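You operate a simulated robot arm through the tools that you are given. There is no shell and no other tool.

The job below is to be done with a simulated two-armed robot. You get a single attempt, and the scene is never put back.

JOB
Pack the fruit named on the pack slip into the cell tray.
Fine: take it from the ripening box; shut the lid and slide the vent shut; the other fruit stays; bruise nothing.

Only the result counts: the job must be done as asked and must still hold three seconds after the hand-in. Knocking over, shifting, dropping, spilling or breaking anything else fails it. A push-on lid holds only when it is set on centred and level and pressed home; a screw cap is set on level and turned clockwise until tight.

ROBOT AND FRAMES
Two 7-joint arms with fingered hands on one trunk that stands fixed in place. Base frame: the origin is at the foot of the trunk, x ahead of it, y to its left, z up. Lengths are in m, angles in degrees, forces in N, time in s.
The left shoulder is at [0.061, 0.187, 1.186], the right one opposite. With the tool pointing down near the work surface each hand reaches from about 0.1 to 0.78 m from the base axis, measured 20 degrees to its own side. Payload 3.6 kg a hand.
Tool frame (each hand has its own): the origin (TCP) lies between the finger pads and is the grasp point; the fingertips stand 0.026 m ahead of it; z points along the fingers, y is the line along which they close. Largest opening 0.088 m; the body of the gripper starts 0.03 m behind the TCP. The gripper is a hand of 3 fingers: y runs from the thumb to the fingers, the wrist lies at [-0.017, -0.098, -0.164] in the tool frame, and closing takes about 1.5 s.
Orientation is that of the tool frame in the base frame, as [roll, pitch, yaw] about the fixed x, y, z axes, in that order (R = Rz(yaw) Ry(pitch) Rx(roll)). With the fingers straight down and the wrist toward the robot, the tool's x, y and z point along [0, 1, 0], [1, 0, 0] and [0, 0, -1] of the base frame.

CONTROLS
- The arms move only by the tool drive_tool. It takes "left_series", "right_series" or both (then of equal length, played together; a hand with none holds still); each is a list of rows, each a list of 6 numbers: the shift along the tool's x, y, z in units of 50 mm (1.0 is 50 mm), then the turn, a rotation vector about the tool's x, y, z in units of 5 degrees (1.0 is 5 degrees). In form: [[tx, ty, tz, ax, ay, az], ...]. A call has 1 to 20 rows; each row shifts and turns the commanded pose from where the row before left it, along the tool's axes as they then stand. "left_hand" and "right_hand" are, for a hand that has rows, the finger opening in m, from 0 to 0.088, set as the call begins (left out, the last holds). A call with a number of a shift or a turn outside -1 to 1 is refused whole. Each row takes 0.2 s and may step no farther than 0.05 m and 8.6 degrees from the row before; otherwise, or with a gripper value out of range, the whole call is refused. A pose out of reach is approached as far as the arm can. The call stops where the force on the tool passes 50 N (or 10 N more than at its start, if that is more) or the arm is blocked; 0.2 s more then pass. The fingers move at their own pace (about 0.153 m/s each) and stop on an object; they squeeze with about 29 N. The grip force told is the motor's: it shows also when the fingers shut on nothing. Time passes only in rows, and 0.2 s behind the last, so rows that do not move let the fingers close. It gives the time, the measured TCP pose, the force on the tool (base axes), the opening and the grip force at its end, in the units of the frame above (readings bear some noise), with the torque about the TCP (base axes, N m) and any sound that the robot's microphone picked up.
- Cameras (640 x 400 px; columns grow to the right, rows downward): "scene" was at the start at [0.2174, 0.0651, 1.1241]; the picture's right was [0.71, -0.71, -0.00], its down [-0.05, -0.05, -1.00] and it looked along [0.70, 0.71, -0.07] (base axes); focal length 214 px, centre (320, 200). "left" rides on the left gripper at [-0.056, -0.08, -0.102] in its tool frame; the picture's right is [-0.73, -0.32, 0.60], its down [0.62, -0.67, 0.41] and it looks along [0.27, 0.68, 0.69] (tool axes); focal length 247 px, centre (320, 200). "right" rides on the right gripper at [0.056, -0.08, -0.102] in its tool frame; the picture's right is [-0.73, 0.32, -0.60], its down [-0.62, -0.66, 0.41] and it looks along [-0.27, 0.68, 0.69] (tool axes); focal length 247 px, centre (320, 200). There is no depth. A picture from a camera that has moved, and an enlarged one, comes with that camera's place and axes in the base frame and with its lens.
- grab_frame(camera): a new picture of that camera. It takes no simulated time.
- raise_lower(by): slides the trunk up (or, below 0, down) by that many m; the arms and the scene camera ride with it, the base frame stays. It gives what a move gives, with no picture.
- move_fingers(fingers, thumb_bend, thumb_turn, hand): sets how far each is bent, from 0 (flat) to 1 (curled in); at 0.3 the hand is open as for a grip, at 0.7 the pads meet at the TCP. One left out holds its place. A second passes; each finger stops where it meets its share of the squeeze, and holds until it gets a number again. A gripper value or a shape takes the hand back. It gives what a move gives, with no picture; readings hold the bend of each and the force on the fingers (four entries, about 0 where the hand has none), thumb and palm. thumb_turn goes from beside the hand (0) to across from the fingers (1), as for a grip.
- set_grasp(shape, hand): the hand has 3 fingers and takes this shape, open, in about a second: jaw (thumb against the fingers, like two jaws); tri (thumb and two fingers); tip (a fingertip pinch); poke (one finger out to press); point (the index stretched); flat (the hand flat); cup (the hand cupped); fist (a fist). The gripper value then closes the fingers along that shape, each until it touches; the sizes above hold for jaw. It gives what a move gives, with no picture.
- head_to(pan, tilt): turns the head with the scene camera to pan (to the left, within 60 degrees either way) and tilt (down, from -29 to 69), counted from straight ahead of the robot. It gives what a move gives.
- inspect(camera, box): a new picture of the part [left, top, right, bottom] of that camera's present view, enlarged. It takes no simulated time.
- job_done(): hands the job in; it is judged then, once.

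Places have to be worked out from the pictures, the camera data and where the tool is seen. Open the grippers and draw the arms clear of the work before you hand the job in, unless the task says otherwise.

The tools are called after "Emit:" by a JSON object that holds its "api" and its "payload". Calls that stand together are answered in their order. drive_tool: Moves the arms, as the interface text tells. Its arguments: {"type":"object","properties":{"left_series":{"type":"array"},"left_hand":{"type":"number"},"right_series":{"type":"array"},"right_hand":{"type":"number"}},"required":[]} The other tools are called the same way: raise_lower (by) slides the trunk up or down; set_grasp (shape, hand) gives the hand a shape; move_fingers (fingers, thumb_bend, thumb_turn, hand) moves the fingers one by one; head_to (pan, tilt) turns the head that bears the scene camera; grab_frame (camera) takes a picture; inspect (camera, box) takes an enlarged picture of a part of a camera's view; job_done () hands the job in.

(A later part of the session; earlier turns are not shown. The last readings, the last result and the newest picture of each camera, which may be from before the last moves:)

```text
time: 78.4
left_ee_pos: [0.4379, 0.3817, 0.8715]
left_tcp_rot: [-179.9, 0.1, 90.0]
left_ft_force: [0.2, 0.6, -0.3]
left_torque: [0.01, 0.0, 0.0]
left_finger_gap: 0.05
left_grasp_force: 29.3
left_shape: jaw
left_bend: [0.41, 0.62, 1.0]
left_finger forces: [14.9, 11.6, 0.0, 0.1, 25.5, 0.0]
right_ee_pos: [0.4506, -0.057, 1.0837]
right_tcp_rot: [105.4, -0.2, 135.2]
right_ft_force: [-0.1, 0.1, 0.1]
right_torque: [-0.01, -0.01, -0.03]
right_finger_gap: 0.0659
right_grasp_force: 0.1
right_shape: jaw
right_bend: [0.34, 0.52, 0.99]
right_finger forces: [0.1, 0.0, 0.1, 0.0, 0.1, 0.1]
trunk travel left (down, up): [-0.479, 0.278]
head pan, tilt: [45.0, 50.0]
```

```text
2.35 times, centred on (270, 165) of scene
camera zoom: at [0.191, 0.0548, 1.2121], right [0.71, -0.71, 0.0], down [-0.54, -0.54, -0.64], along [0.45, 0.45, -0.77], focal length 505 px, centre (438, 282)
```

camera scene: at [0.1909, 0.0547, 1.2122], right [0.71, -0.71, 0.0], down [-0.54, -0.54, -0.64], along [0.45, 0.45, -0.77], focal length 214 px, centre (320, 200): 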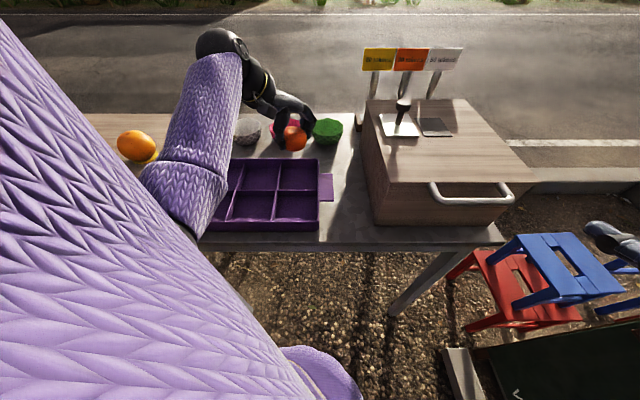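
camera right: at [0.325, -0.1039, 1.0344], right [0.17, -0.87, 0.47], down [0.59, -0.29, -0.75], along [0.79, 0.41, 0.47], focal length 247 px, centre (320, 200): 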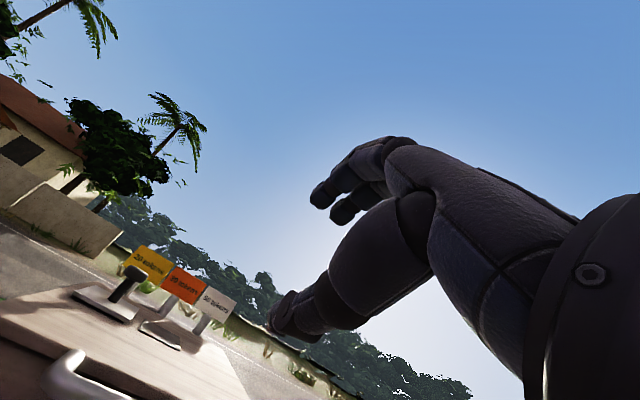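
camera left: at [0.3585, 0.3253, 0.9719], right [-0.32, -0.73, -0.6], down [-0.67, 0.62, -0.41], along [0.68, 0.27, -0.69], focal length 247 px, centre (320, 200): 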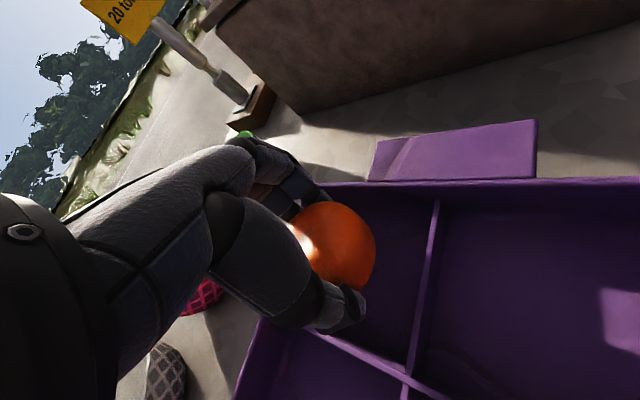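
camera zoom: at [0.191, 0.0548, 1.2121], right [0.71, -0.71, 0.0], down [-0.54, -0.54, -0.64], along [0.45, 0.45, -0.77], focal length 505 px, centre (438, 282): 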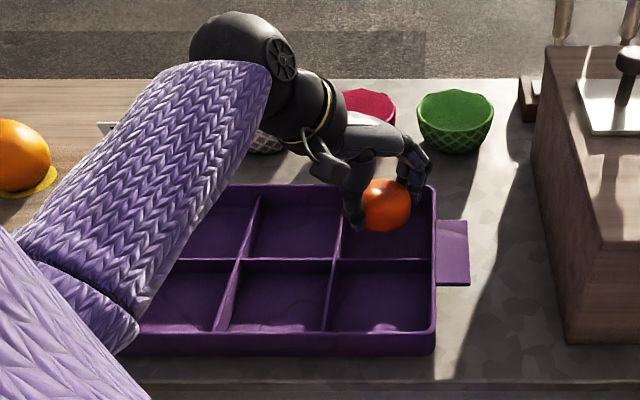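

The fruit is now centred over the far-right cell (TCP [0.438, 0.382, 0.872]). I lower it in small steps watching for contact.

Emit:
{"api": "drive_tool", "payload": {"left_series": [[0, 0, 0.16, 0, 0, 0], [0, 0, 0.16, 0, 0, 0], [0, 0, 0, 0, 0, 0]]}}

Emit:
{"api": "drive_tool", "payload": {"left_series": [[0, 0, 0.06, 0, 0, 0], [0, 0, 0.06, 0, 0, 0], [0, 0, 0, 0, 0, 0]]}}

Emit:
{"api": "inspect", "payload": {"camera": "left", "box": [220, 140, 480, 400]}}

```text
time: 79.2
left_ee_pos: [0.4373, 0.3797, 0.8544]
left_tcp_rot: [-180.0, 0.1, 90.0]
left_ft_force: [0.3, -0.3, -1.2]
left_torque: [-0.02, 0.01, 0.02]
left_finger_gap: 0.0501
left_grasp_force: 29.1
left_shape: jaw
left_bend: [0.41, 0.62, 1.0]
left_finger forces: [14.8, 11.5, 0.0, 0.1, 25.4, 0.0]
right_ee_pos: [0.4492, -0.0582, 1.084]
right_tcp_rot: [105.5, -0.1, 135.0]
right_ft_force: [-0.5, -1.1, 0.2]
right_torque: [-0.02, -0.02, 0.01]
right_finger_gap: 0.0659
right_grasp_force: 0.0
right_shape: jaw
right_bend: [0.34, 0.52, 0.99]
right_finger forces: [0.1, 0.0, 0.0, 0.0, 0.1, 0.1]
trunk travel left (down, up): [-0.479, 0.278]
head pan, tilt: [45.0, 50.0]
```

```text
time: 80.0
left_ee_pos: [0.4371, 0.3816, 0.8479]
left_tcp_rot: [180.0, 0.0, 90.0]
left_ft_force: [-0.4, -0.4, -1.8]
left_torque: [0.02, 0.0, 0.0]
left_finger_gap: 0.0498
left_grasp_force: 29.0
left_shape: jaw
left_bend: [0.41, 0.62, 1.0]
left_finger forces: [14.9, 11.6, 0.0, 0.0, 25.4, 0.1]
right_ee_pos: [0.4495, -0.0577, 1.0828]
right_tcp_rot: [105.6, -0.1, 135.0]
right_ft_force: [0.1, -0.3, -0.5]
right_torque: [0.03, 0.0, -0.02]
right_finger_gap: 0.0657
right_grasp_force: 0.2
right_shape: jaw
right_bend: [0.34, 0.52, 0.99]
right_finger forces: [0.0, 0.0, 0.0, 0.0, 0.0, 0.0]
trunk travel left (down, up): [-0.479, 0.278]
head pan, tilt: [45.0, 50.0]
```

```text
1.54 times, centred on (350, 270) of left
camera zoom: at [0.3585, 0.3248, 0.9498], right [-0.32, -0.73, -0.6], down [-0.67, 0.62, -0.41], along [0.68, 0.27, -0.69], focal length 380 px, centre (274, 92)
```

zoom: 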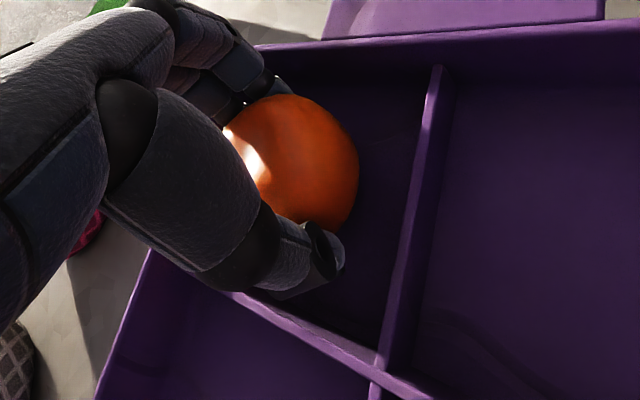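

No contact yet at z 0.848. I continue in 2–3 mm steps.

Emit:
{"api": "drive_tool", "payload": {"left_series": [[0, 0, 0.05, 0, 0, 0], [0, 0, 0.05, 0, 0, 0], [0, 0, 0, 0, 0, 0]]}}

Emit:
{"api": "drive_tool", "payload": {"left_series": [[0, 0, 0.05, 0, 0, 0], [0, 0, 0, 0, 0, 0]]}}

```text
time: 80.8
left_ee_pos: [0.4386, 0.3807, 0.8445]
left_tcp_rot: [179.9, -0.1, 89.9]
left_ft_force: [-0.5, -0.2, 2.2]
left_torque: [0.02, -0.04, -0.02]
left_finger_gap: 0.0503
left_grasp_force: 28.5
left_shape: jaw
left_bend: [0.41, 0.62, 1.0]
left_finger forces: [15.0, 11.8, 0.0, 0.0, 26.6, 0.0]
right_ee_pos: [0.4497, -0.0584, 1.0843]
right_tcp_rot: [105.4, -0.2, 135.0]
right_ft_force: [0.7, -0.8, 0.1]
right_torque: [0.01, -0.02, -0.03]
right_finger_gap: 0.0657
right_grasp_force: 0.0
right_shape: jaw
right_bend: [0.34, 0.52, 0.99]
right_finger forces: [0.1, 0.1, 0.0, 0.1, 0.1, 0.0]
trunk travel left (down, up): [-0.479, 0.278]
head pan, tilt: [45.0, 50.0]
```

```text
time: 81.4
left_ee_pos: [0.4377, 0.3816, 0.8446]
left_tcp_rot: [179.8, -0.1, 89.9]
left_ft_force: [-1.9, -0.5, 14.0]
left_torque: [-0.02, -0.09, 0.01]
left_finger_gap: 0.0497
left_grasp_force: 28.7
left_shape: jaw
left_bend: [0.41, 0.62, 1.0]
left_finger forces: [14.9, 13.8, 0.1, 0.0, 30.1, 0.0]
right_ee_pos: [0.4483, -0.0594, 1.0847]
right_tcp_rot: [105.4, -0.1, 135.1]
right_ft_force: [-0.4, -0.7, -0.3]
right_torque: [0.0, -0.01, -0.02]
right_finger_gap: 0.0658
right_grasp_force: 0.1
right_shape: jaw
right_bend: [0.34, 0.52, 0.99]
right_finger forces: [0.0, 0.1, 0.0, 0.1, 0.1, 0.1]
trunk travel left (down, up): [-0.479, 0.278]
head pan, tilt: [45.0, 50.0]
```

The fruit has touched the cell floor (14 N). I back up the last 2.5 mm to take the load off, then open slightly to 0.061 m.

Emit:
{"api": "drive_tool", "payload": {"left_series": [[0, 0, -0.05, 0, 0, 0], [0, 0, 0, 0, 0, 0]]}}

Emit:
{"api": "drive_tool", "payload": {"left_series": [[0, 0, 0, 0, 0, 0], [0, 0, 0, 0, 0, 0], [0, 0, 0, 0, 0, 0]], "left_hand": 0.061}}

Emit:
{"api": "inspect", "payload": {"camera": "left", "box": [220, 140, 480, 400]}}

Emit:
{"api": "inspect", "payload": {"camera": "scene", "box": [180, 80, 360, 250]}}

```text
time: 82.0
left_ee_pos: [0.4378, 0.3802, 0.8441]
left_tcp_rot: [-179.9, 0.0, 90.1]
left_ft_force: [1.8, 0.6, 6.5]
left_torque: [0.04, -0.14, 0.01]
left_finger_gap: 0.0501
left_grasp_force: 29.2
left_shape: jaw
left_bend: [0.41, 0.62, 1.0]
left_finger forces: [16.1, 14.1, 0.0, 0.0, 28.3, 0.0]
right_ee_pos: [0.4498, -0.0579, 1.0838]
right_tcp_rot: [105.5, -0.1, 135.0]
right_ft_force: [0.3, 0.5, -1.1]
right_torque: [-0.05, 0.01, -0.02]
right_finger_gap: 0.0659
right_grasp_force: 0.1
right_shape: jaw
right_bend: [0.34, 0.52, 0.99]
right_finger forces: [0.1, 0.0, 0.0, 0.0, 0.1, 0.0]
trunk travel left (down, up): [-0.479, 0.278]
head pan, tilt: [45.0, 50.0]
```

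```text
time: 82.8
left_ee_pos: [0.4377, 0.3812, 0.8432]
left_tcp_rot: [180.0, -0.1, 90.0]
left_ft_force: [0.5, 0.3, 0.4]
left_torque: [0.01, 0.06, 0.0]
left_finger_gap: 0.0608
left_grasp_force: 0.2
left_shape: jaw
left_bend: [0.36, 0.56, 0.99]
left_finger forces: [0.0, 0.1, 0.0, 0.0, 0.1, 0.0]
right_ee_pos: [0.4497, -0.0586, 1.0838]
right_tcp_rot: [105.5, -0.1, 135.0]
right_ft_force: [-0.1, -0.4, 0.8]
right_torque: [-0.01, -0.01, 0.03]
right_finger_gap: 0.0658
right_grasp_force: 0.0
right_shape: jaw
right_bend: [0.34, 0.52, 0.99]
right_finger forces: [0.1, 0.0, 0.0, 0.0, 0.0, 0.0]
trunk travel left (down, up): [-0.479, 0.278]
head pan, tilt: [45.0, 50.0]
```

```text
1.54 times, centred on (350, 270) of left
camera zoom: at [0.3586, 0.3249, 0.9445], right [-0.32, -0.73, -0.6], down [-0.67, 0.62, -0.41], along [0.67, 0.27, -0.69], focal length 380 px, centre (274, 92)
```

zoom: 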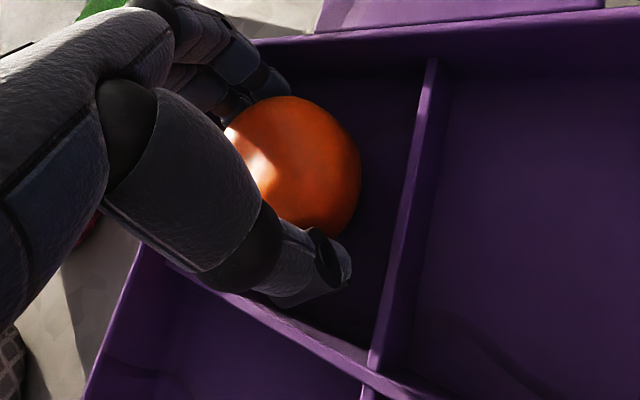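

```text
2.35 times, centred on (270, 165) of scene
camera zoom: at [0.1908, 0.0546, 1.2122], right [0.71, -0.71, 0.0], down [-0.54, -0.54, -0.64], along [0.45, 0.45, -0.77], focal length 505 px, centre (438, 282)
```

zoom: 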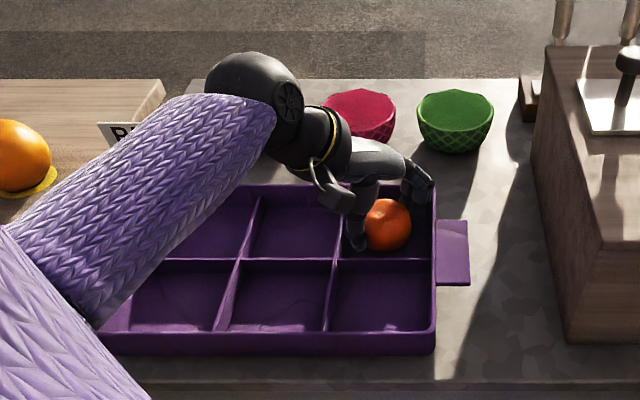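

The mandarin rests in the far-right cell and the finger forces are zero. I open a bit more to 0.066 m and lift slowly straight up.

Emit:
{"api": "drive_tool", "payload": {"left_series": [[0, 0, 0, 0, 0, 0], [0, 0, 0, 0, 0, 0], [0, 0, -0.1, 0, 0, 0], [0, 0, -0.2, 0, 0, 0], [0, 0, -0.4, 0, 0, 0], [0, 0, -0.5, 0, 0, 0], [0, 0, 0, 0, 0, 0]], "left_hand": 0.066}}

Emit:
{"api": "inspect", "payload": {"camera": "left", "box": [220, 140, 480, 400]}}

Emit:
{"api": "inspect", "payload": {"camera": "scene", "box": [180, 80, 360, 250]}}

```text
time: 84.4
left_ee_pos: [0.4373, 0.3817, 0.9051]
left_tcp_rot: [-179.9, 0.0, 90.0]
left_ft_force: [0.6, -0.5, 0.1]
left_torque: [-0.03, -0.01, 0.0]
left_finger_gap: 0.0658
left_grasp_force: 0.1
left_shape: jaw
left_bend: [0.34, 0.52, 0.99]
left_finger forces: [0.0, 0.0, 0.0, 0.0, 0.1, 0.0]
right_ee_pos: [0.4498, -0.0582, 1.0838]
right_tcp_rot: [105.5, -0.1, 135.0]
right_ft_force: [-0.3, 0.8, -0.6]
right_torque: [0.01, 0.0, -0.01]
right_finger_gap: 0.0658
right_grasp_force: 0.0
right_shape: jaw
right_bend: [0.34, 0.52, 0.99]
right_finger forces: [0.0, 0.0, 0.0, 0.0, 0.0, 0.1]
trunk travel left (down, up): [-0.479, 0.278]
head pan, tilt: [45.0, 50.0]
```

```text
1.54 times, centred on (350, 270) of left
camera zoom: at [0.3586, 0.3252, 1.0054], right [-0.32, -0.73, -0.6], down [-0.67, 0.62, -0.41], along [0.67, 0.27, -0.69], focal length 380 px, centre (274, 92)
```

zoom: 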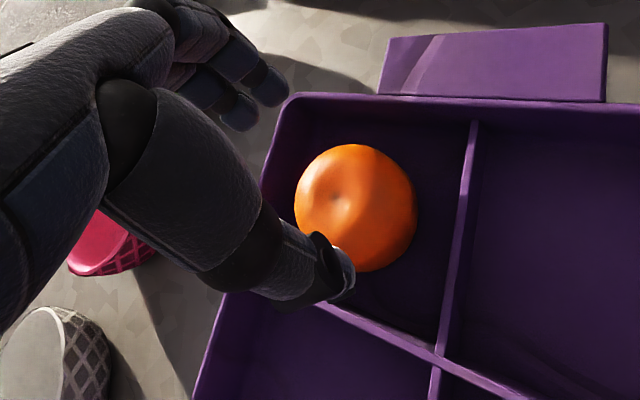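

```text
2.35 times, centred on (270, 165) of scene
camera zoom: at [0.191, 0.0546, 1.2122], right [0.71, -0.71, 0.0], down [-0.54, -0.54, -0.64], along [0.45, 0.45, -0.77], focal length 505 px, centre (438, 282)
```

zoom: 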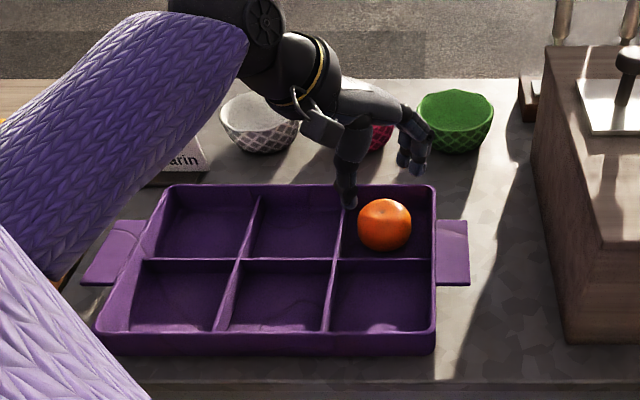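

The mandarin sits free in its cell, unmarked. Next is the vent: I lift the left hand, open it, and bring it over toward the knob at about [0.631, 0.243], top ≈ 1.00.

Emit:
{"api": "drive_tool", "payload": {"left_series": [[0, 0, -0.52, 0, 0, 0], [0, 0, -0.52, 0, 0, 0], [0, 0, -0.52, 0, 0, 0], [0, 0, -0.52, 0, 0, 0], [0, 0, -0.52, 0, 0, 0], [-0.3, 0.4, -0.125, 0, 0, 0], [-0.3, 0.4, -0.125, 0, 0, 0], [-0.3, 0.4, -0.125, 0, 0, 0], [-0.3, 0.4, -0.125, 0, 0, 0], [-0.3, 0.4, -0.125, 0, 0, 0], [-0.3, 0.4, -0.125, 0, 0, 0], [-0.3, 0.4, -0.125, 0, 0, 0], [-0.3, 0.4, -0.125, 0, 0, 0], [0, 0, 0, 0, 0, 0]], "left_hand": 0.08}}

Emit:
{"api": "grab_frame", "payload": {"camera": "left"}}

Emit:
{"api": "grab_frame", "payload": {"camera": "scene"}}

```text
time: 87.4
left_ee_pos: [0.5979, 0.261, 1.0832]
left_tcp_rot: [180.0, 0.0, 90.0]
left_ft_force: [-0.6, 0.2, -0.1]
left_torque: [0.02, -0.01, -0.01]
left_finger_gap: 0.08
left_grasp_force: 0.1
left_shape: jaw
left_bend: [0.31, 0.31, 0.98]
left_finger forces: [0.0, 0.1, 0.1, 0.1, 0.0, 0.0]
right_ee_pos: [0.4496, -0.0577, 1.0851]
right_tcp_rot: [105.5, -0.1, 135.0]
right_ft_force: [0.3, -1.3, 0.3]
right_torque: [-0.03, 0.0, 0.01]
right_finger_gap: 0.0657
right_grasp_force: 0.1
right_shape: jaw
right_bend: [0.34, 0.52, 0.99]
right_finger forces: [0.1, 0.0, 0.0, 0.0, 0.1, 0.1]
trunk travel left (down, up): [-0.479, 0.278]
head pan, tilt: [45.0, 50.0]
```

```text
taken
camera left: at [0.5186, 0.205, 1.1848], right [-0.32, -0.73, -0.6], down [-0.67, 0.62, -0.41], along [0.68, 0.27, -0.69], focal length 247 px, centre (320, 200)
```

left: 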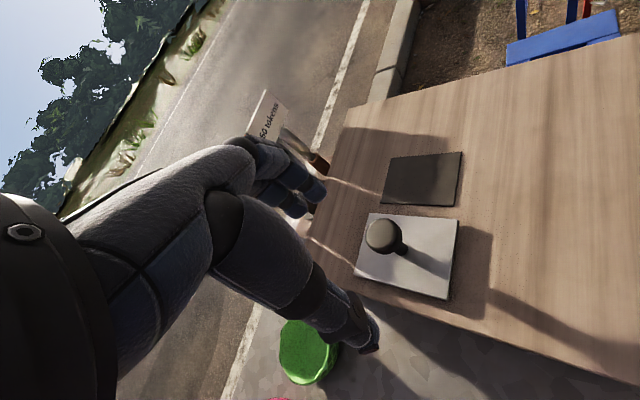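

```text
taken
camera scene: at [0.1907, 0.055, 1.2122], right [0.71, -0.71, 0.0], down [-0.54, -0.54, -0.64], along [0.45, 0.45, -0.77], focal length 214 px, centre (320, 200)
```

scene: 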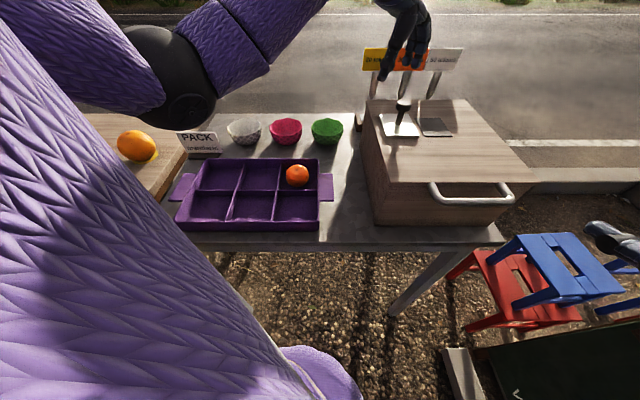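

Close view: knob at [0.626, 0.242] in the middle of its plate; the dark vent opening is centred 0.079 m further along [0.71,-0.71]. I turn the hand so that its closing line runs along that slide direction and hover over the knob.

Emit:
{"api": "drive_tool", "payload": {"left_series": [[0, 0, 0, 0, 0, 1], [0, 0, 0, 0, 0, 1], [0, 0, 0, 0, 0, 1], [0, 0, 0, 0, 0, 1], [0, 0, 0, 0, 0, 1], [0, 0, 0, 0, 0, 1], [0, 0, 0, 0, 0, 1], [0, 0, 0, 0, 0, 1], [0, 0, 0, 0, 0, 1], [0.06, 0.33, 0, 0, 0, 0], [0.06, 0.33, 0, 0, 0, 0], [0, 0, 0, 0, 0, 0]]}}

Emit:
{"api": "grab_frame", "payload": {"camera": "left"}}

Emit:
{"api": "grab_frame", "payload": {"camera": "scene"}}

```text
time: 90.0
left_ee_pos: [0.6254, 0.2418, 1.0829]
left_tcp_rot: [-179.9, 0.0, 45.0]
left_ft_force: [0.5, 0.3, -0.6]
left_torque: [-0.02, 0.01, 0.02]
left_finger_gap: 0.0798
left_grasp_force: 0.1
left_shape: jaw
left_bend: [0.31, 0.31, 0.98]
left_finger forces: [0.0, 0.0, 0.0, 0.0, 0.0, 0.0]
right_ee_pos: [0.4504, -0.0583, 1.0837]
right_tcp_rot: [105.4, -0.1, 135.1]
right_ft_force: [-0.2, 0.6, -0.4]
right_torque: [-0.02, -0.04, 0.03]
right_finger_gap: 0.0658
right_grasp_force: 0.0
right_shape: jaw
right_bend: [0.34, 0.52, 0.99]
right_finger forces: [0.1, 0.0, 0.1, 0.0, 0.0, 0.0]
trunk travel left (down, up): [-0.479, 0.278]
head pan, tilt: [45.0, 50.0]
```

```text
taken
camera left: at [0.5303, 0.2592, 1.1847], right [-0.74, -0.29, -0.6], down [-0.03, 0.91, -0.41], along [0.67, -0.29, -0.69], focal length 247 px, centre (320, 200)
```

left: 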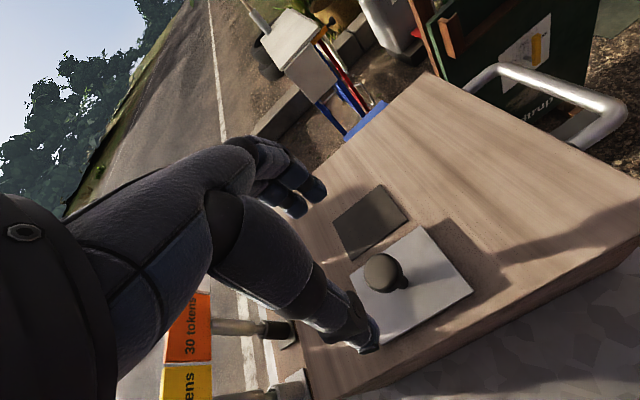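

```text
taken
camera scene: at [0.1908, 0.0549, 1.2122], right [0.71, -0.71, 0.0], down [-0.54, -0.54, -0.64], along [0.45, 0.45, -0.77], focal length 214 px, centre (320, 200)
```

scene: 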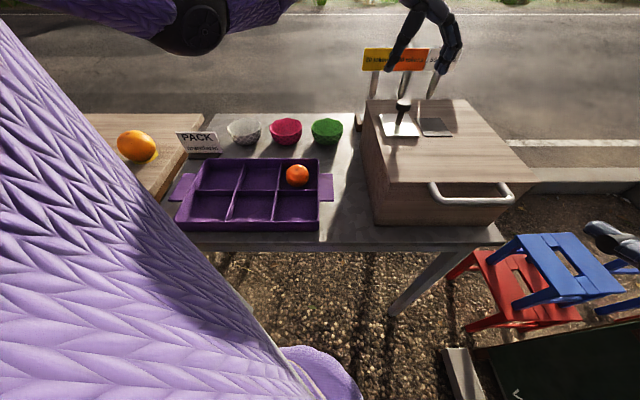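

TCP is directly over the knob. I lower the open hand around it to z ≈ 0.992.

Emit:
{"api": "drive_tool", "payload": {"left_series": [[0, 0, 0.46, 0, 0, 0], [0, 0, 0.46, 0, 0, 0], [0, 0, 0.46, 0, 0, 0], [0, 0, 0.44, 0, 0, 0], [0, 0, 0, 0, 0, 0]]}}

Emit:
{"api": "grab_frame", "payload": {"camera": "left"}}

Emit:
{"api": "inspect", "payload": {"camera": "scene", "box": [340, 30, 520, 200]}}

```text
time: 91.2
left_ee_pos: [0.6259, 0.2405, 0.9924]
left_tcp_rot: [180.0, 0.0, 44.9]
left_ft_force: [0.3, 0.3, 0.5]
left_torque: [0.0, -0.01, -0.01]
left_finger_gap: 0.0799
left_grasp_force: 0.2
left_shape: jaw
left_bend: [0.31, 0.31, 0.98]
left_finger forces: [0.0, 0.0, 0.0, 0.1, 0.1, 0.1]
right_ee_pos: [0.4487, -0.0584, 1.0837]
right_tcp_rot: [105.5, -0.1, 135.0]
right_ft_force: [-0.5, -0.4, -0.3]
right_torque: [-0.02, 0.03, 0.0]
right_finger_gap: 0.0656
right_grasp_force: 0.1
right_shape: jaw
right_bend: [0.34, 0.52, 0.99]
right_finger forces: [0.0, 0.0, 0.0, 0.0, 0.0, 0.1]
trunk travel left (down, up): [-0.479, 0.278]
head pan, tilt: [45.0, 50.0]
```

```text
taken
camera left: at [0.5305, 0.2589, 1.0935], right [-0.74, -0.29, -0.6], down [-0.03, 0.91, -0.41], along [0.67, -0.29, -0.69], focal length 247 px, centre (320, 200)
```

left: 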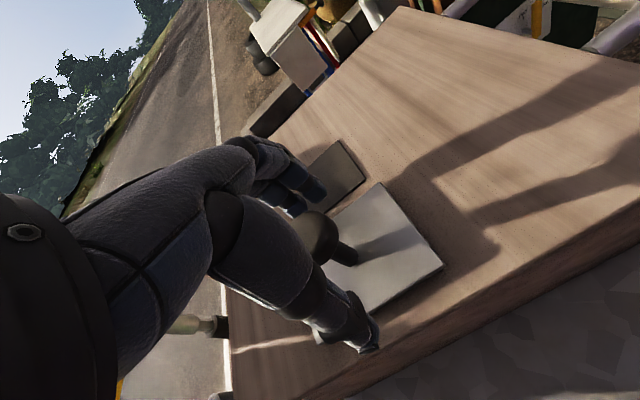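

```text
2.35 times, centred on (430, 115) of scene
camera zoom: at [0.1909, 0.0547, 1.2122], right [0.71, -0.71, 0.0], down [-0.54, -0.54, -0.64], along [0.45, 0.45, -0.77], focal length 505 px, centre (61, 400)
```

zoom: 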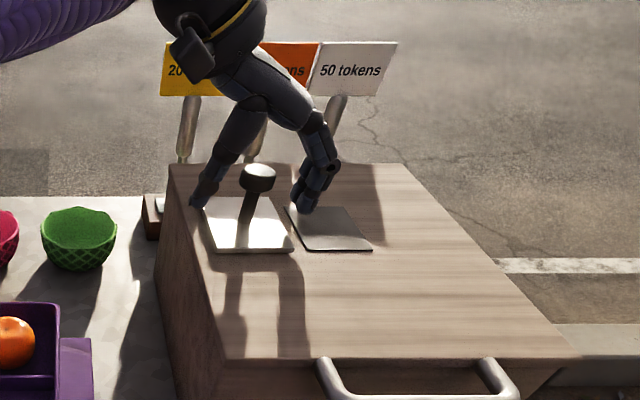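

The knob head lies between thumb and fingers, centred within 5 mm. I close on it.

Emit:
{"api": "drive_tool", "payload": {"left_series": [[-0.05, 0, 0, 0, 0, 0], [0, 0, 0, 0, 0, 0], [0, 0, 0, 0, 0, 0], [0, 0, 0, 0, 0, 0], [0, 0, 0, 0, 0, 0], [0, 0, 0, 0, 0, 0]], "left_hand": 0.036}}

Emit:
{"api": "grab_frame", "payload": {"camera": "left"}}

Emit:
{"api": "inspect", "payload": {"camera": "scene", "box": [340, 30, 520, 200]}}

```text
time: 92.6
left_ee_pos: [0.6252, 0.2398, 0.993]
left_tcp_rot: [-180.0, 0.0, 45.0]
left_ft_force: [-0.6, 1.0, -0.1]
left_torque: [0.03, -0.03, -0.03]
left_finger_gap: 0.0367
left_grasp_force: 0.1
left_shape: jaw
left_bend: [0.47, 0.71, 1.0]
left_finger forces: [0.0, 0.0, 0.1, 0.0, 0.0, 0.0]
right_ee_pos: [0.4502, -0.0589, 1.0845]
right_tcp_rot: [105.5, -0.1, 135.0]
right_ft_force: [-0.3, -0.5, -0.5]
right_torque: [-0.02, 0.02, -0.04]
right_finger_gap: 0.0658
right_grasp_force: 0.0
right_shape: jaw
right_bend: [0.34, 0.52, 0.99]
right_finger forces: [0.0, 0.0, 0.0, 0.0, 0.0, 0.0]
trunk travel left (down, up): [-0.479, 0.278]
head pan, tilt: [45.0, 50.0]
```

```text
taken
camera left: at [0.5287, 0.2569, 1.0935], right [-0.74, -0.29, -0.6], down [-0.03, 0.91, -0.41], along [0.67, -0.29, -0.69], focal length 247 px, centre (320, 200)
```

left: 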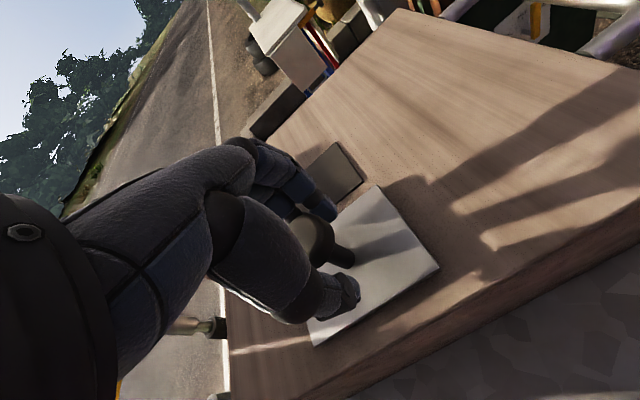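

```text
2.35 times, centred on (430, 115) of scene
camera zoom: at [0.191, 0.0547, 1.2122], right [0.71, -0.71, 0.0], down [-0.54, -0.54, -0.64], along [0.45, 0.45, -0.77], focal length 505 px, centre (61, 400)
```

zoom: 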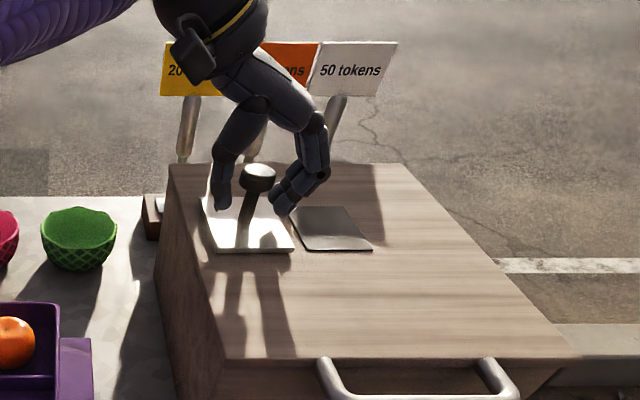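

The fingertips surround the stem just under the head with no contact yet. I close fully so that they take hold of it.

Emit:
{"api": "drive_tool", "payload": {"left_series": [[0, 0, 0, 0, 0, 0], [0, 0, 0, 0, 0, 0], [0, 0, 0, 0, 0, 0], [0, 0, 0, 0, 0, 0], [0, 0, 0, 0, 0, 0]], "left_hand": 0.0}}

Emit:
{"api": "grab_frame", "payload": {"camera": "left"}}

Emit:
{"api": "inspect", "payload": {"camera": "scene", "box": [340, 30, 520, 200]}}

```text
time: 93.8
left_ee_pos: [0.6237, 0.2392, 0.9917]
left_tcp_rot: [-179.9, 0.1, 45.0]
left_ft_force: [-3.3, -4.4, -7.3]
left_torque: [-0.31, -0.12, 0.03]
left_finger_gap: 0.0098
left_grasp_force: 29.2
left_shape: jaw
left_bend: [0.7, 0.77, 1.0]
left_finger forces: [18.1, 6.3, 0.1, 0.1, 25.0, 0.1]
right_ee_pos: [0.4496, -0.0586, 1.085]
right_tcp_rot: [105.4, -0.1, 135.0]
right_ft_force: [0.0, -0.4, -0.2]
right_torque: [-0.01, 0.0, 0.03]
right_finger_gap: 0.0657
right_grasp_force: 0.0
right_shape: jaw
right_bend: [0.34, 0.52, 0.99]
right_finger forces: [0.0, 0.1, 0.0, 0.0, 0.0, 0.0]
trunk travel left (down, up): [-0.479, 0.278]
head pan, tilt: [45.0, 50.0]
```

```text
taken
camera left: at [0.5284, 0.2565, 1.0928], right [-0.75, -0.29, -0.6], down [-0.03, 0.91, -0.41], along [0.66, -0.29, -0.69], focal length 247 px, centre (320, 200)
```

left: 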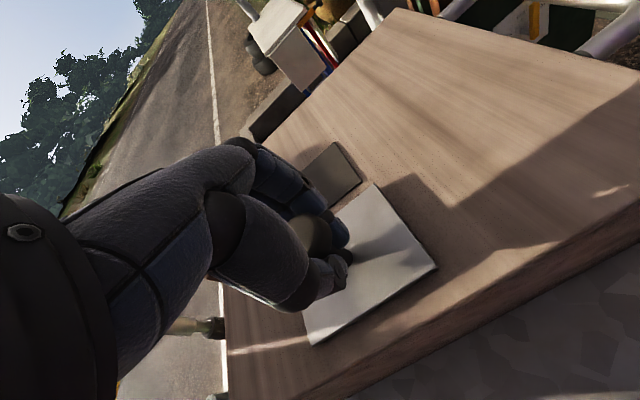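

```text
2.35 times, centred on (430, 115) of scene
camera zoom: at [0.1911, 0.0545, 1.2121], right [0.71, -0.71, 0.0], down [-0.54, -0.54, -0.64], along [0.45, 0.45, -0.77], focal length 505 px, centre (61, 400)
```

zoom: 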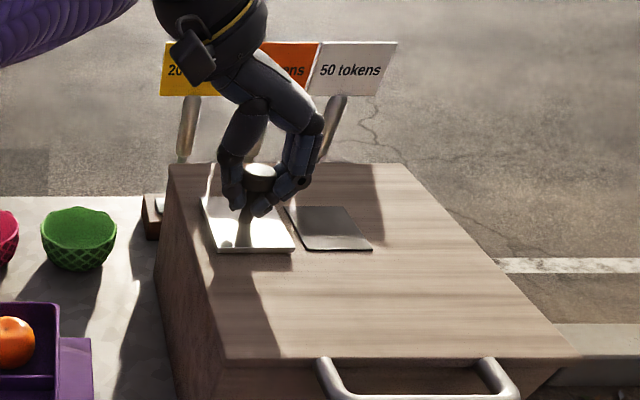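

The fingers hold the stem. There's about 7 N upward pull on the knob, so I ease down 2 mm and then slide it along the vent direction, first 4 cm.

Emit:
{"api": "drive_tool", "payload": {"left_series": [[0, 0, 0.05, 0, 0, 0], [0, 0.1, 0, 0, 0, 0], [0, 0.2, 0, 0, 0, 0], [0, 0.2, 0, 0, 0, 0], [0, 0.2, 0, 0, 0, 0], [0, 0.1, 0, 0, 0, 0], [0, 0, 0, 0, 0, 0]]}}

Emit:
{"api": "grab_frame", "payload": {"camera": "left"}}

Emit:
{"api": "inspect", "payload": {"camera": "scene", "box": [340, 30, 520, 200]}}

```text
time: 95.4
left_ee_pos: [0.6523, 0.2102, 0.9908]
left_tcp_rot: [-179.9, 0.0, 45.0]
left_ft_force: [-2.1, -2.1, 0.5]
left_torque: [-0.2, -0.09, 0.02]
left_finger_gap: 0.0101
left_grasp_force: 29.1
left_shape: jaw
left_bend: [0.7, 0.77, 1.0]
left_finger forces: [18.0, 8.1, 0.0, 0.0, 25.0, 0.0]
right_ee_pos: [0.4492, -0.059, 1.084]
right_tcp_rot: [105.5, -0.1, 135.1]
right_ft_force: [0.1, 0.6, 0.7]
right_torque: [0.02, 0.0, 0.01]
right_finger_gap: 0.0658
right_grasp_force: 0.0
right_shape: jaw
right_bend: [0.34, 0.52, 0.99]
right_finger forces: [0.0, 0.0, 0.0, 0.0, 0.1, 0.1]
trunk travel left (down, up): [-0.479, 0.278]
head pan, tilt: [45.0, 50.0]
```

```text
taken
camera left: at [0.5559, 0.2283, 1.0919], right [-0.74, -0.29, -0.6], down [-0.03, 0.91, -0.41], along [0.67, -0.29, -0.69], focal length 247 px, centre (320, 200)
```

left: 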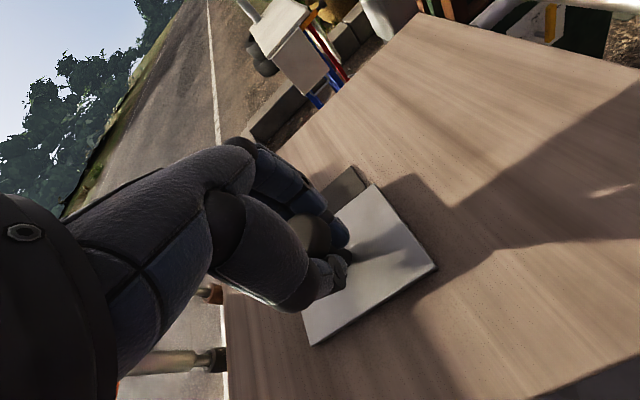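

```text
2.35 times, centred on (430, 115) of scene
camera zoom: at [0.1905, 0.0545, 1.2122], right [0.71, -0.71, 0.0], down [-0.54, -0.54, -0.64], along [0.45, 0.45, -0.77], focal length 505 px, centre (61, 400)
```

zoom: 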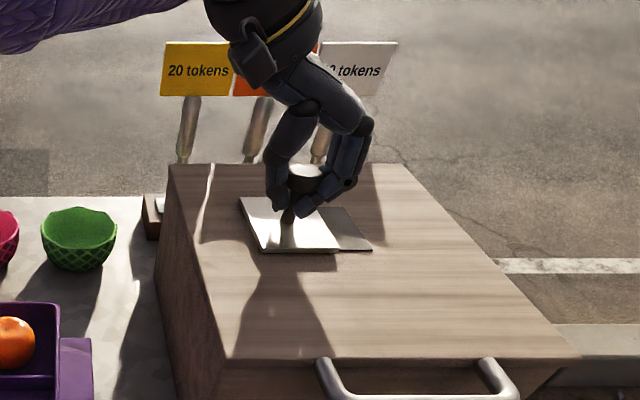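

The plate slides smoothly and already half covers the opening. I slide on another 3.5 cm, then feel for the end stop.

Emit:
{"api": "drive_tool", "payload": {"left_series": [[0, 0.15, 0, 0, 0, 0], [0, 0.2, 0, 0, 0, 0], [0, 0.2, 0, 0, 0, 0], [0, 0.15, 0, 0, 0, 0], [0, 0, 0, 0, 0, 0]]}}

Emit:
{"api": "grab_frame", "payload": {"camera": "left"}}

Emit:
{"api": "inspect", "payload": {"camera": "scene", "box": [340, 30, 520, 200]}}

```text
time: 96.6
left_ee_pos: [0.6687, 0.1923, 0.9897]
left_tcp_rot: [179.8, -0.6, 45.7]
left_ft_force: [27.0, 28.5, 5.8]
left_torque: [0.28, -0.59, -0.06]
left_finger_gap: 0.0099
left_grasp_force: 29.1
left_shape: jaw
left_bend: [0.7, 0.77, 1.0]
left_finger forces: [4.9, 42.3, 0.0, 0.0, 25.6, 0.0]
left hand out of reach, approached as far as the arm can: row 2, 3, 4
right_ee_pos: [0.4523, -0.0546, 1.0835]
right_tcp_rot: [105.7, -0.1, 134.9]
right_ft_force: [0.3, -0.4, 0.3]
right_torque: [0.02, 0.02, 0.0]
right_finger_gap: 0.0661
right_grasp_force: 0.0
right_shape: jaw
right_bend: [0.34, 0.52, 0.99]
right_finger forces: [0.1, 0.1, 0.1, 0.1, 0.0, 0.1]
trunk travel left (down, up): [-0.479, 0.278]
head pan, tilt: [45.0, 50.0]
```

```text
taken
camera left: at [0.5715, 0.2079, 1.0907], right [-0.73, -0.3, -0.61], down [-0.04, 0.91, -0.41], along [0.68, -0.28, -0.68], focal length 247 px, centre (320, 200)
```

left: 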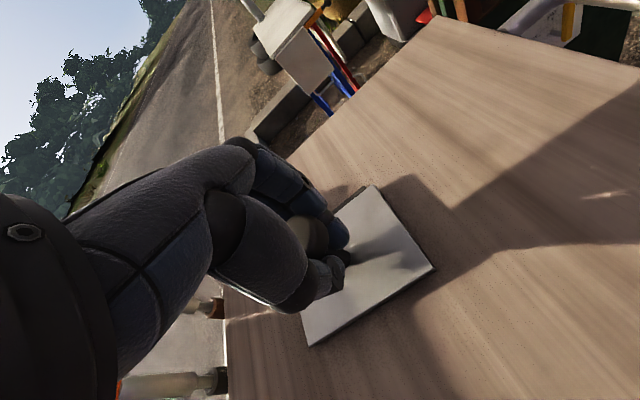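

```text
2.35 times, centred on (430, 115) of scene
camera zoom: at [0.1941, 0.0584, 1.2116], right [0.71, -0.71, 0.0], down [-0.54, -0.54, -0.64], along [0.45, 0.45, -0.77], focal length 505 px, centre (61, 400)
```

zoom: 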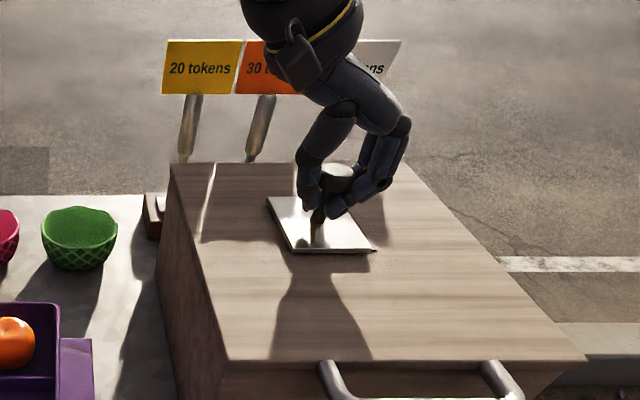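

The plate has covered nearly all of the opening, but the arm hit a reach limit and pulls the knob sideways with ~39 N. I release the knob at once and re-plan the last 1.4 cm.

Emit:
{"api": "drive_tool", "payload": {"left_series": [[0, 0, 0, 0, 0, 0], [0, 0, 0, 0, 0, 0], [0, 0, 0, 0, 0, 0], [0, 0, 0, 0, 0, 0]], "left_hand": 0.06}}

Emit:
{"api": "grab_frame", "payload": {"camera": "left"}}

Emit:
{"api": "grab_frame", "payload": {"camera": "scene"}}

```text
time: 97.6
left_ee_pos: [0.6613, 0.1822, 0.9903]
left_tcp_rot: [-179.9, 0.0, 45.1]
left_ft_force: [0.3, 0.0, -0.5]
left_torque: [-0.01, 0.01, -0.01]
left_finger_gap: 0.0594
left_grasp_force: 0.0
left_shape: jaw
left_bend: [0.36, 0.57, 1.0]
left_finger forces: [0.1, 0.0, 0.0, 0.0, 0.0, 0.0]
right_ee_pos: [0.4492, -0.0587, 1.0834]
right_tcp_rot: [105.5, -0.1, 134.9]
right_ft_force: [-0.3, 0.3, 0.1]
right_torque: [-0.02, 0.02, 0.01]
right_finger_gap: 0.0658
right_grasp_force: 0.1
right_shape: jaw
right_bend: [0.34, 0.52, 0.99]
right_finger forces: [0.1, 0.1, 0.0, 0.0, 0.1, 0.0]
trunk travel left (down, up): [-0.479, 0.278]
head pan, tilt: [45.0, 50.0]
```

```text
taken
camera left: at [0.5664, 0.1989, 1.0912], right [-0.75, -0.29, -0.6], down [-0.03, 0.91, -0.41], along [0.67, -0.29, -0.69], focal length 247 px, centre (320, 200)
```

left: 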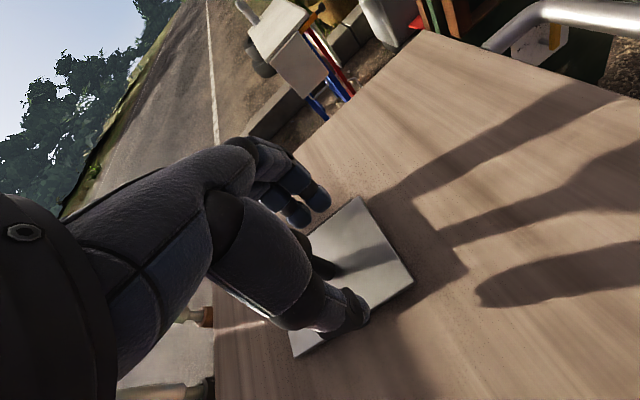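

```text
taken
camera scene: at [0.1909, 0.0545, 1.2122], right [0.71, -0.71, 0.0], down [-0.54, -0.54, -0.64], along [0.45, 0.45, -0.77], focal length 214 px, centre (320, 200)
```

scene: 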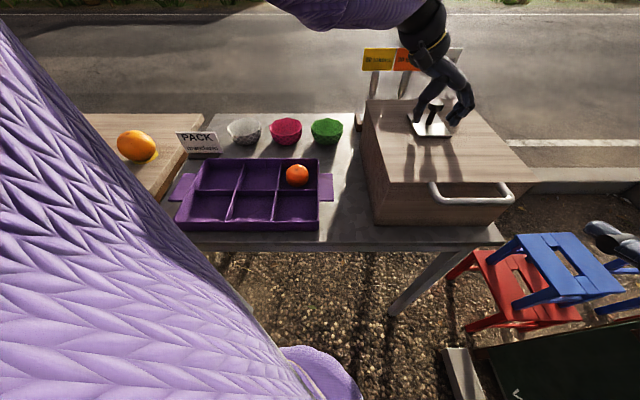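

Released cleanly; the box hasn't moved. I lift the hand off the knob and look at how much of the opening remains.

Emit:
{"api": "drive_tool", "payload": {"left_series": [[0, 0, -0.4, 0, 0, 0], [0, 0, -0.5, 0, 0, 0], [0, 0, -0.5, 0, 0, 0], [0, -0.5, -0.4, 0, 0, 0], [0, -0.5, 0, 0, 0, 0], [0, 0, 0, 0, 0, 0]], "left_hand": 0.08}}

Emit:
{"api": "grab_frame", "payload": {"camera": "left"}}

Emit:
{"api": "inspect", "payload": {"camera": "scene", "box": [340, 30, 520, 200]}}

```text
time: 99.0
left_ee_pos: [0.6275, 0.2185, 1.081]
left_tcp_rot: [180.0, 0.0, 45.0]
left_ft_force: [0.0, 0.5, 0.3]
left_torque: [-0.02, -0.01, 0.01]
left_finger_gap: 0.0797
left_grasp_force: 0.1
left_shape: jaw
left_bend: [0.31, 0.31, 0.98]
left_finger forces: [0.1, 0.0, 0.0, 0.1, 0.0, 0.1]
right_ee_pos: [0.4506, -0.0584, 1.0834]
right_tcp_rot: [105.5, -0.1, 135.0]
right_ft_force: [-0.5, 0.1, 0.5]
right_torque: [-0.03, -0.02, -0.02]
right_finger_gap: 0.0658
right_grasp_force: 0.0
right_shape: jaw
right_bend: [0.34, 0.52, 0.99]
right_finger forces: [0.0, 0.1, 0.1, 0.1, 0.0, 0.0]
trunk travel left (down, up): [-0.479, 0.278]
head pan, tilt: [45.0, 50.0]
```

```text
taken
camera left: at [0.5311, 0.235, 1.1821], right [-0.75, -0.29, -0.6], down [-0.03, 0.91, -0.41], along [0.67, -0.29, -0.69], focal length 247 px, centre (320, 200)
```

left: 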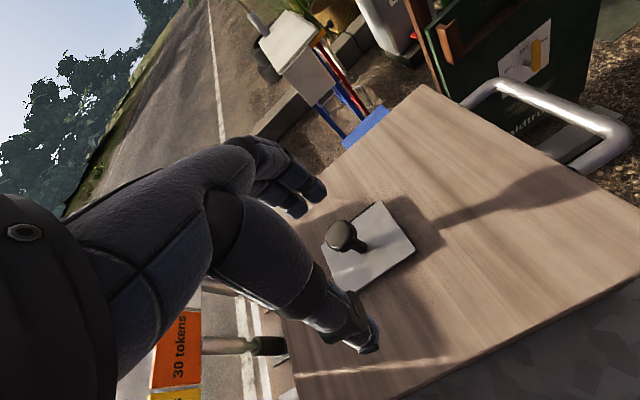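

```text
2.35 times, centred on (430, 115) of scene
camera zoom: at [0.1911, 0.0544, 1.2121], right [0.71, -0.71, 0.0], down [-0.54, -0.54, -0.64], along [0.45, 0.45, -0.77], focal length 505 px, centre (61, 400)
```

zoom: 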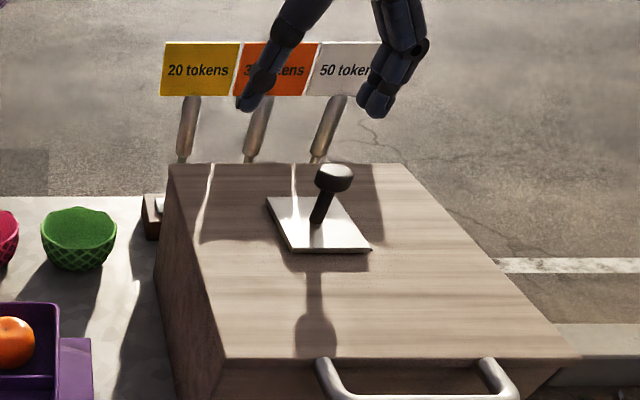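

The plate has moved 7 cm; only a thin sliver of the opening remains. I turn the hand back to the straight yaw (better reach) and hover over the knob at its new place, about [0.675, 0.192].

Emit:
{"api": "drive_tool", "payload": {"left_series": [[0, 0, 0, 0, 0, -1], [0, 0, 0, 0, 0, -1], [0, 0, 0, 0, 0, -1], [0, 0, 0, 0, 0, -1], [0, 0, 0, 0, 0, -1], [0, 0, 0, 0, 0, -1], [0, 0, 0, 0, 0, -1], [0, 0, 0, 0, 0, -1], [0, 0, 0, 0, 0, -1], [-0.27, 0.48, 0, 0, 0, 0], [-0.26, 0.48, 0, 0, 0, 0], [0, 0, 0, 0, 0, 0]]}}

Emit:
{"api": "grab_frame", "payload": {"camera": "left"}}

Emit:
{"api": "inspect", "payload": {"camera": "left", "box": [260, 140, 480, 320]}}

```text
time: 101.6
left_ee_pos: [0.6751, 0.1912, 1.081]
left_tcp_rot: [-180.0, 0.1, 90.0]
left_ft_force: [-0.3, 0.1, 0.2]
left_torque: [0.03, 0.01, 0.02]
left_finger_gap: 0.0798
left_grasp_force: 0.0
left_shape: jaw
left_bend: [0.31, 0.31, 0.98]
left_finger forces: [0.0, 0.1, 0.0, 0.1, 0.1, 0.0]
right_ee_pos: [0.4493, -0.0567, 1.0836]
right_tcp_rot: [105.6, -0.1, 135.1]
right_ft_force: [-0.3, -0.3, 0.6]
right_torque: [0.03, -0.03, -0.01]
right_finger_gap: 0.0655
right_grasp_force: 0.0
right_shape: jaw
right_bend: [0.34, 0.52, 0.99]
right_finger forces: [0.1, 0.0, 0.1, 0.1, 0.0, 0.0]
trunk travel left (down, up): [-0.479, 0.278]
head pan, tilt: [45.0, 50.0]
```

```text
taken
camera left: at [0.596, 0.1353, 1.1821], right [-0.32, -0.73, -0.6], down [-0.67, 0.62, -0.41], along [0.68, 0.27, -0.69], focal length 247 px, centre (320, 200)
```

left: 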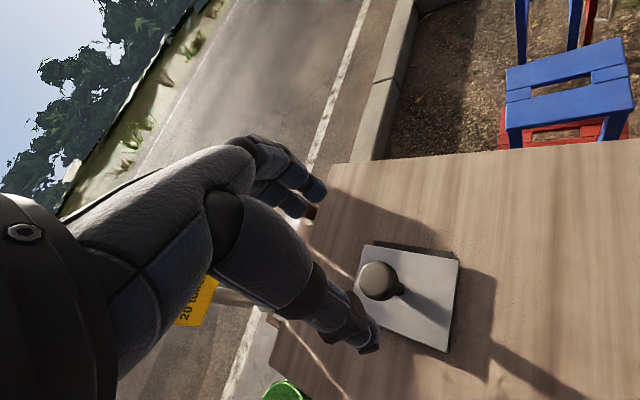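

```text
2.22 times, centred on (370, 230) of left
camera zoom: at [0.596, 0.1353, 1.1821], right [-0.32, -0.73, -0.6], down [-0.67, 0.62, -0.41], along [0.68, 0.27, -0.69], focal length 549 px, centre (209, 133)
```

zoom: 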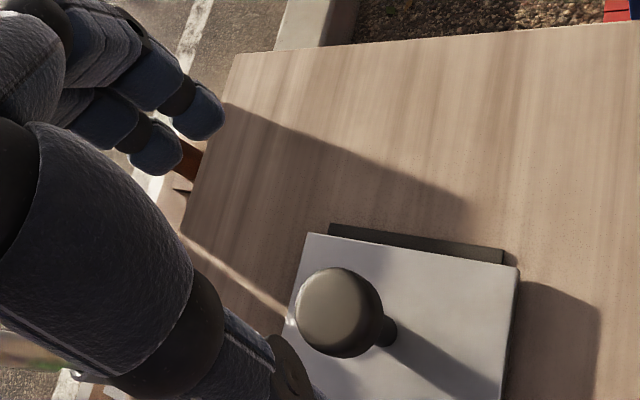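

About 6 mm of the opening is still uncovered. The knob stands at about [0.673, 0.195]; I lower the hand around it and close.

Emit:
{"api": "drive_tool", "payload": {"left_series": [[0.08, -0.04, 0, 0, 0, 0], [0, 0, 0.45, 0, 0, 0], [0, 0, 0.45, 0, 0, 0], [0, 0, 0.45, 0, 0, 0], [0, 0, 0.43, 0, 0, 0], [0, 0, 0, 0, 0, 0]]}}

Emit:
{"api": "grab_frame", "payload": {"camera": "left"}}

Emit:
{"api": "drive_tool", "payload": {"left_series": [[0, 0, 0, 0, 0, 0], [0, 0, 0, 0, 0, 0], [0, 0, 0, 0, 0, 0], [0, 0, 0, 0, 0, 0], [0, 0, 0, 0, 0, 0]], "left_hand": 0.03}}

Emit:
{"api": "inspect", "payload": {"camera": "left", "box": [220, 140, 480, 400]}}

```text
time: 103.0
left_ee_pos: [0.6727, 0.1951, 0.9911]
left_tcp_rot: [179.9, 0.0, 90.0]
left_ft_force: [-0.8, 1.1, -0.8]
left_torque: [-0.03, -0.01, 0.03]
left_finger_gap: 0.0798
left_grasp_force: 0.0
left_shape: jaw
left_bend: [0.31, 0.31, 0.98]
left_finger forces: [0.0, 0.0, 0.1, 0.0, 0.0, 0.0]
right_ee_pos: [0.45, -0.0582, 1.0828]
right_tcp_rot: [105.5, -0.1, 135.1]
right_ft_force: [1.1, -0.1, -0.2]
right_torque: [0.02, -0.04, -0.01]
right_finger_gap: 0.0657
right_grasp_force: 0.1
right_shape: jaw
right_bend: [0.34, 0.52, 0.99]
right_finger forces: [0.0, 0.1, 0.0, 0.0, 0.0, 0.0]
trunk travel left (down, up): [-0.479, 0.278]
head pan, tilt: [45.0, 50.0]
```

```text
taken
camera left: at [0.594, 0.1393, 1.0923], right [-0.32, -0.73, -0.6], down [-0.67, 0.62, -0.41], along [0.68, 0.27, -0.69], focal length 247 px, centre (320, 200)
```

left: 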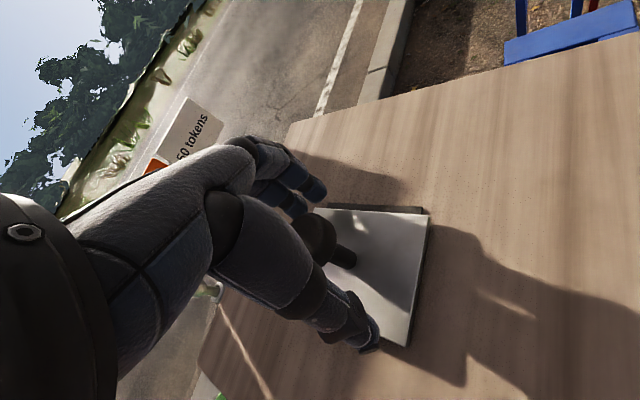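

```text
time: 104.2
left_ee_pos: [0.6745, 0.1962, 0.9918]
left_tcp_rot: [-180.0, 0.0, 90.1]
left_ft_force: [-0.6, 0.8, -0.7]
left_torque: [-0.02, 0.03, 0.03]
left_finger_gap: 0.0303
left_grasp_force: 0.1
left_shape: jaw
left_bend: [0.5, 0.72, 1.0]
left_finger forces: [0.1, 0.1, 0.0, 0.0, 0.1, 0.1]
right_ee_pos: [0.4497, -0.0579, 1.0829]
right_tcp_rot: [105.5, -0.2, 135.0]
right_ft_force: [0.5, -0.6, 0.6]
right_torque: [0.04, -0.03, -0.01]
right_finger_gap: 0.0657
right_grasp_force: 0.1
right_shape: jaw
right_bend: [0.34, 0.52, 0.99]
right_finger forces: [0.0, 0.0, 0.0, 0.1, 0.0, 0.0]
trunk travel left (down, up): [-0.479, 0.278]
head pan, tilt: [45.0, 50.0]
```

```text
1.54 times, centred on (350, 270) of left
camera zoom: at [0.5941, 0.1394, 1.0927], right [-0.32, -0.73, -0.6], down [-0.67, 0.62, -0.41], along [0.68, 0.27, -0.69], focal length 380 px, centre (274, 92)
```

zoom: 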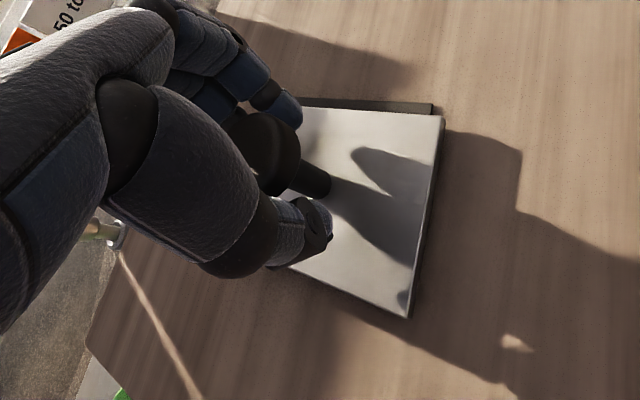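

The fingertips are around the stem again. I close fully, then check the forces.

Emit:
{"api": "drive_tool", "payload": {"left_series": [[0, 0, 0, 0, 0, 0], [0, 0, 0, 0, 0, 0], [0, 0, 0, 0, 0, 0], [0, 0, 0.04, 0, 0, 0], [0, 0, 0, 0, 0, 0]], "left_hand": 0.0}}

Emit:
{"api": "drive_tool", "payload": {"left_series": [[-0.04, 0.04, 0, 0, 0, 0], [-0.04, 0.04, 0, 0, 0, 0], [0, 0, 0, 0, 0, 0]]}}

```text
time: 105.4
left_ee_pos: [0.6729, 0.1943, 0.9902]
left_tcp_rot: [180.0, 0.0, 89.9]
left_ft_force: [-5.6, -4.9, -0.2]
left_torque: [-0.09, -0.21, 0.17]
left_finger_gap: 0.0097
left_grasp_force: 29.1
left_shape: jaw
left_bend: [0.7, 0.77, 1.0]
left_finger forces: [19.6, 1.0, 0.1, 0.0, 27.4, 0.0]
right_ee_pos: [0.4494, -0.0592, 1.0849]
right_tcp_rot: [105.5, -0.1, 134.9]
right_ft_force: [0.1, 0.5, -0.1]
right_torque: [0.0, 0.03, 0.0]
right_finger_gap: 0.066
right_grasp_force: 0.0
right_shape: jaw
right_bend: [0.34, 0.52, 0.99]
right_finger forces: [0.1, 0.0, 0.0, 0.0, 0.1, 0.1]
trunk travel left (down, up): [-0.479, 0.278]
head pan, tilt: [45.0, 50.0]
```

```text
time: 106.2
left_ee_pos: [0.6769, 0.1893, 0.9902]
left_tcp_rot: [179.9, 0.1, 89.9]
left_ft_force: [-7.1, -5.8, 0.4]
left_torque: [-0.07, -0.16, 0.11]
left_finger_gap: 0.01
left_grasp_force: 28.3
left_shape: jaw
left_bend: [0.7, 0.77, 1.0]
left_finger forces: [20.0, 0.9, 0.0, 0.0, 28.6, 0.0]
right_ee_pos: [0.4492, -0.0601, 1.0839]
right_tcp_rot: [105.4, -0.1, 135.0]
right_ft_force: [-0.6, 0.0, 0.2]
right_torque: [-0.01, 0.03, 0.02]
right_finger_gap: 0.0658
right_grasp_force: 0.2
right_shape: jaw
right_bend: [0.34, 0.52, 0.99]
right_finger forces: [0.0, 0.0, 0.1, 0.0, 0.1, 0.1]
trunk travel left (down, up): [-0.479, 0.278]
head pan, tilt: [45.0, 50.0]
```

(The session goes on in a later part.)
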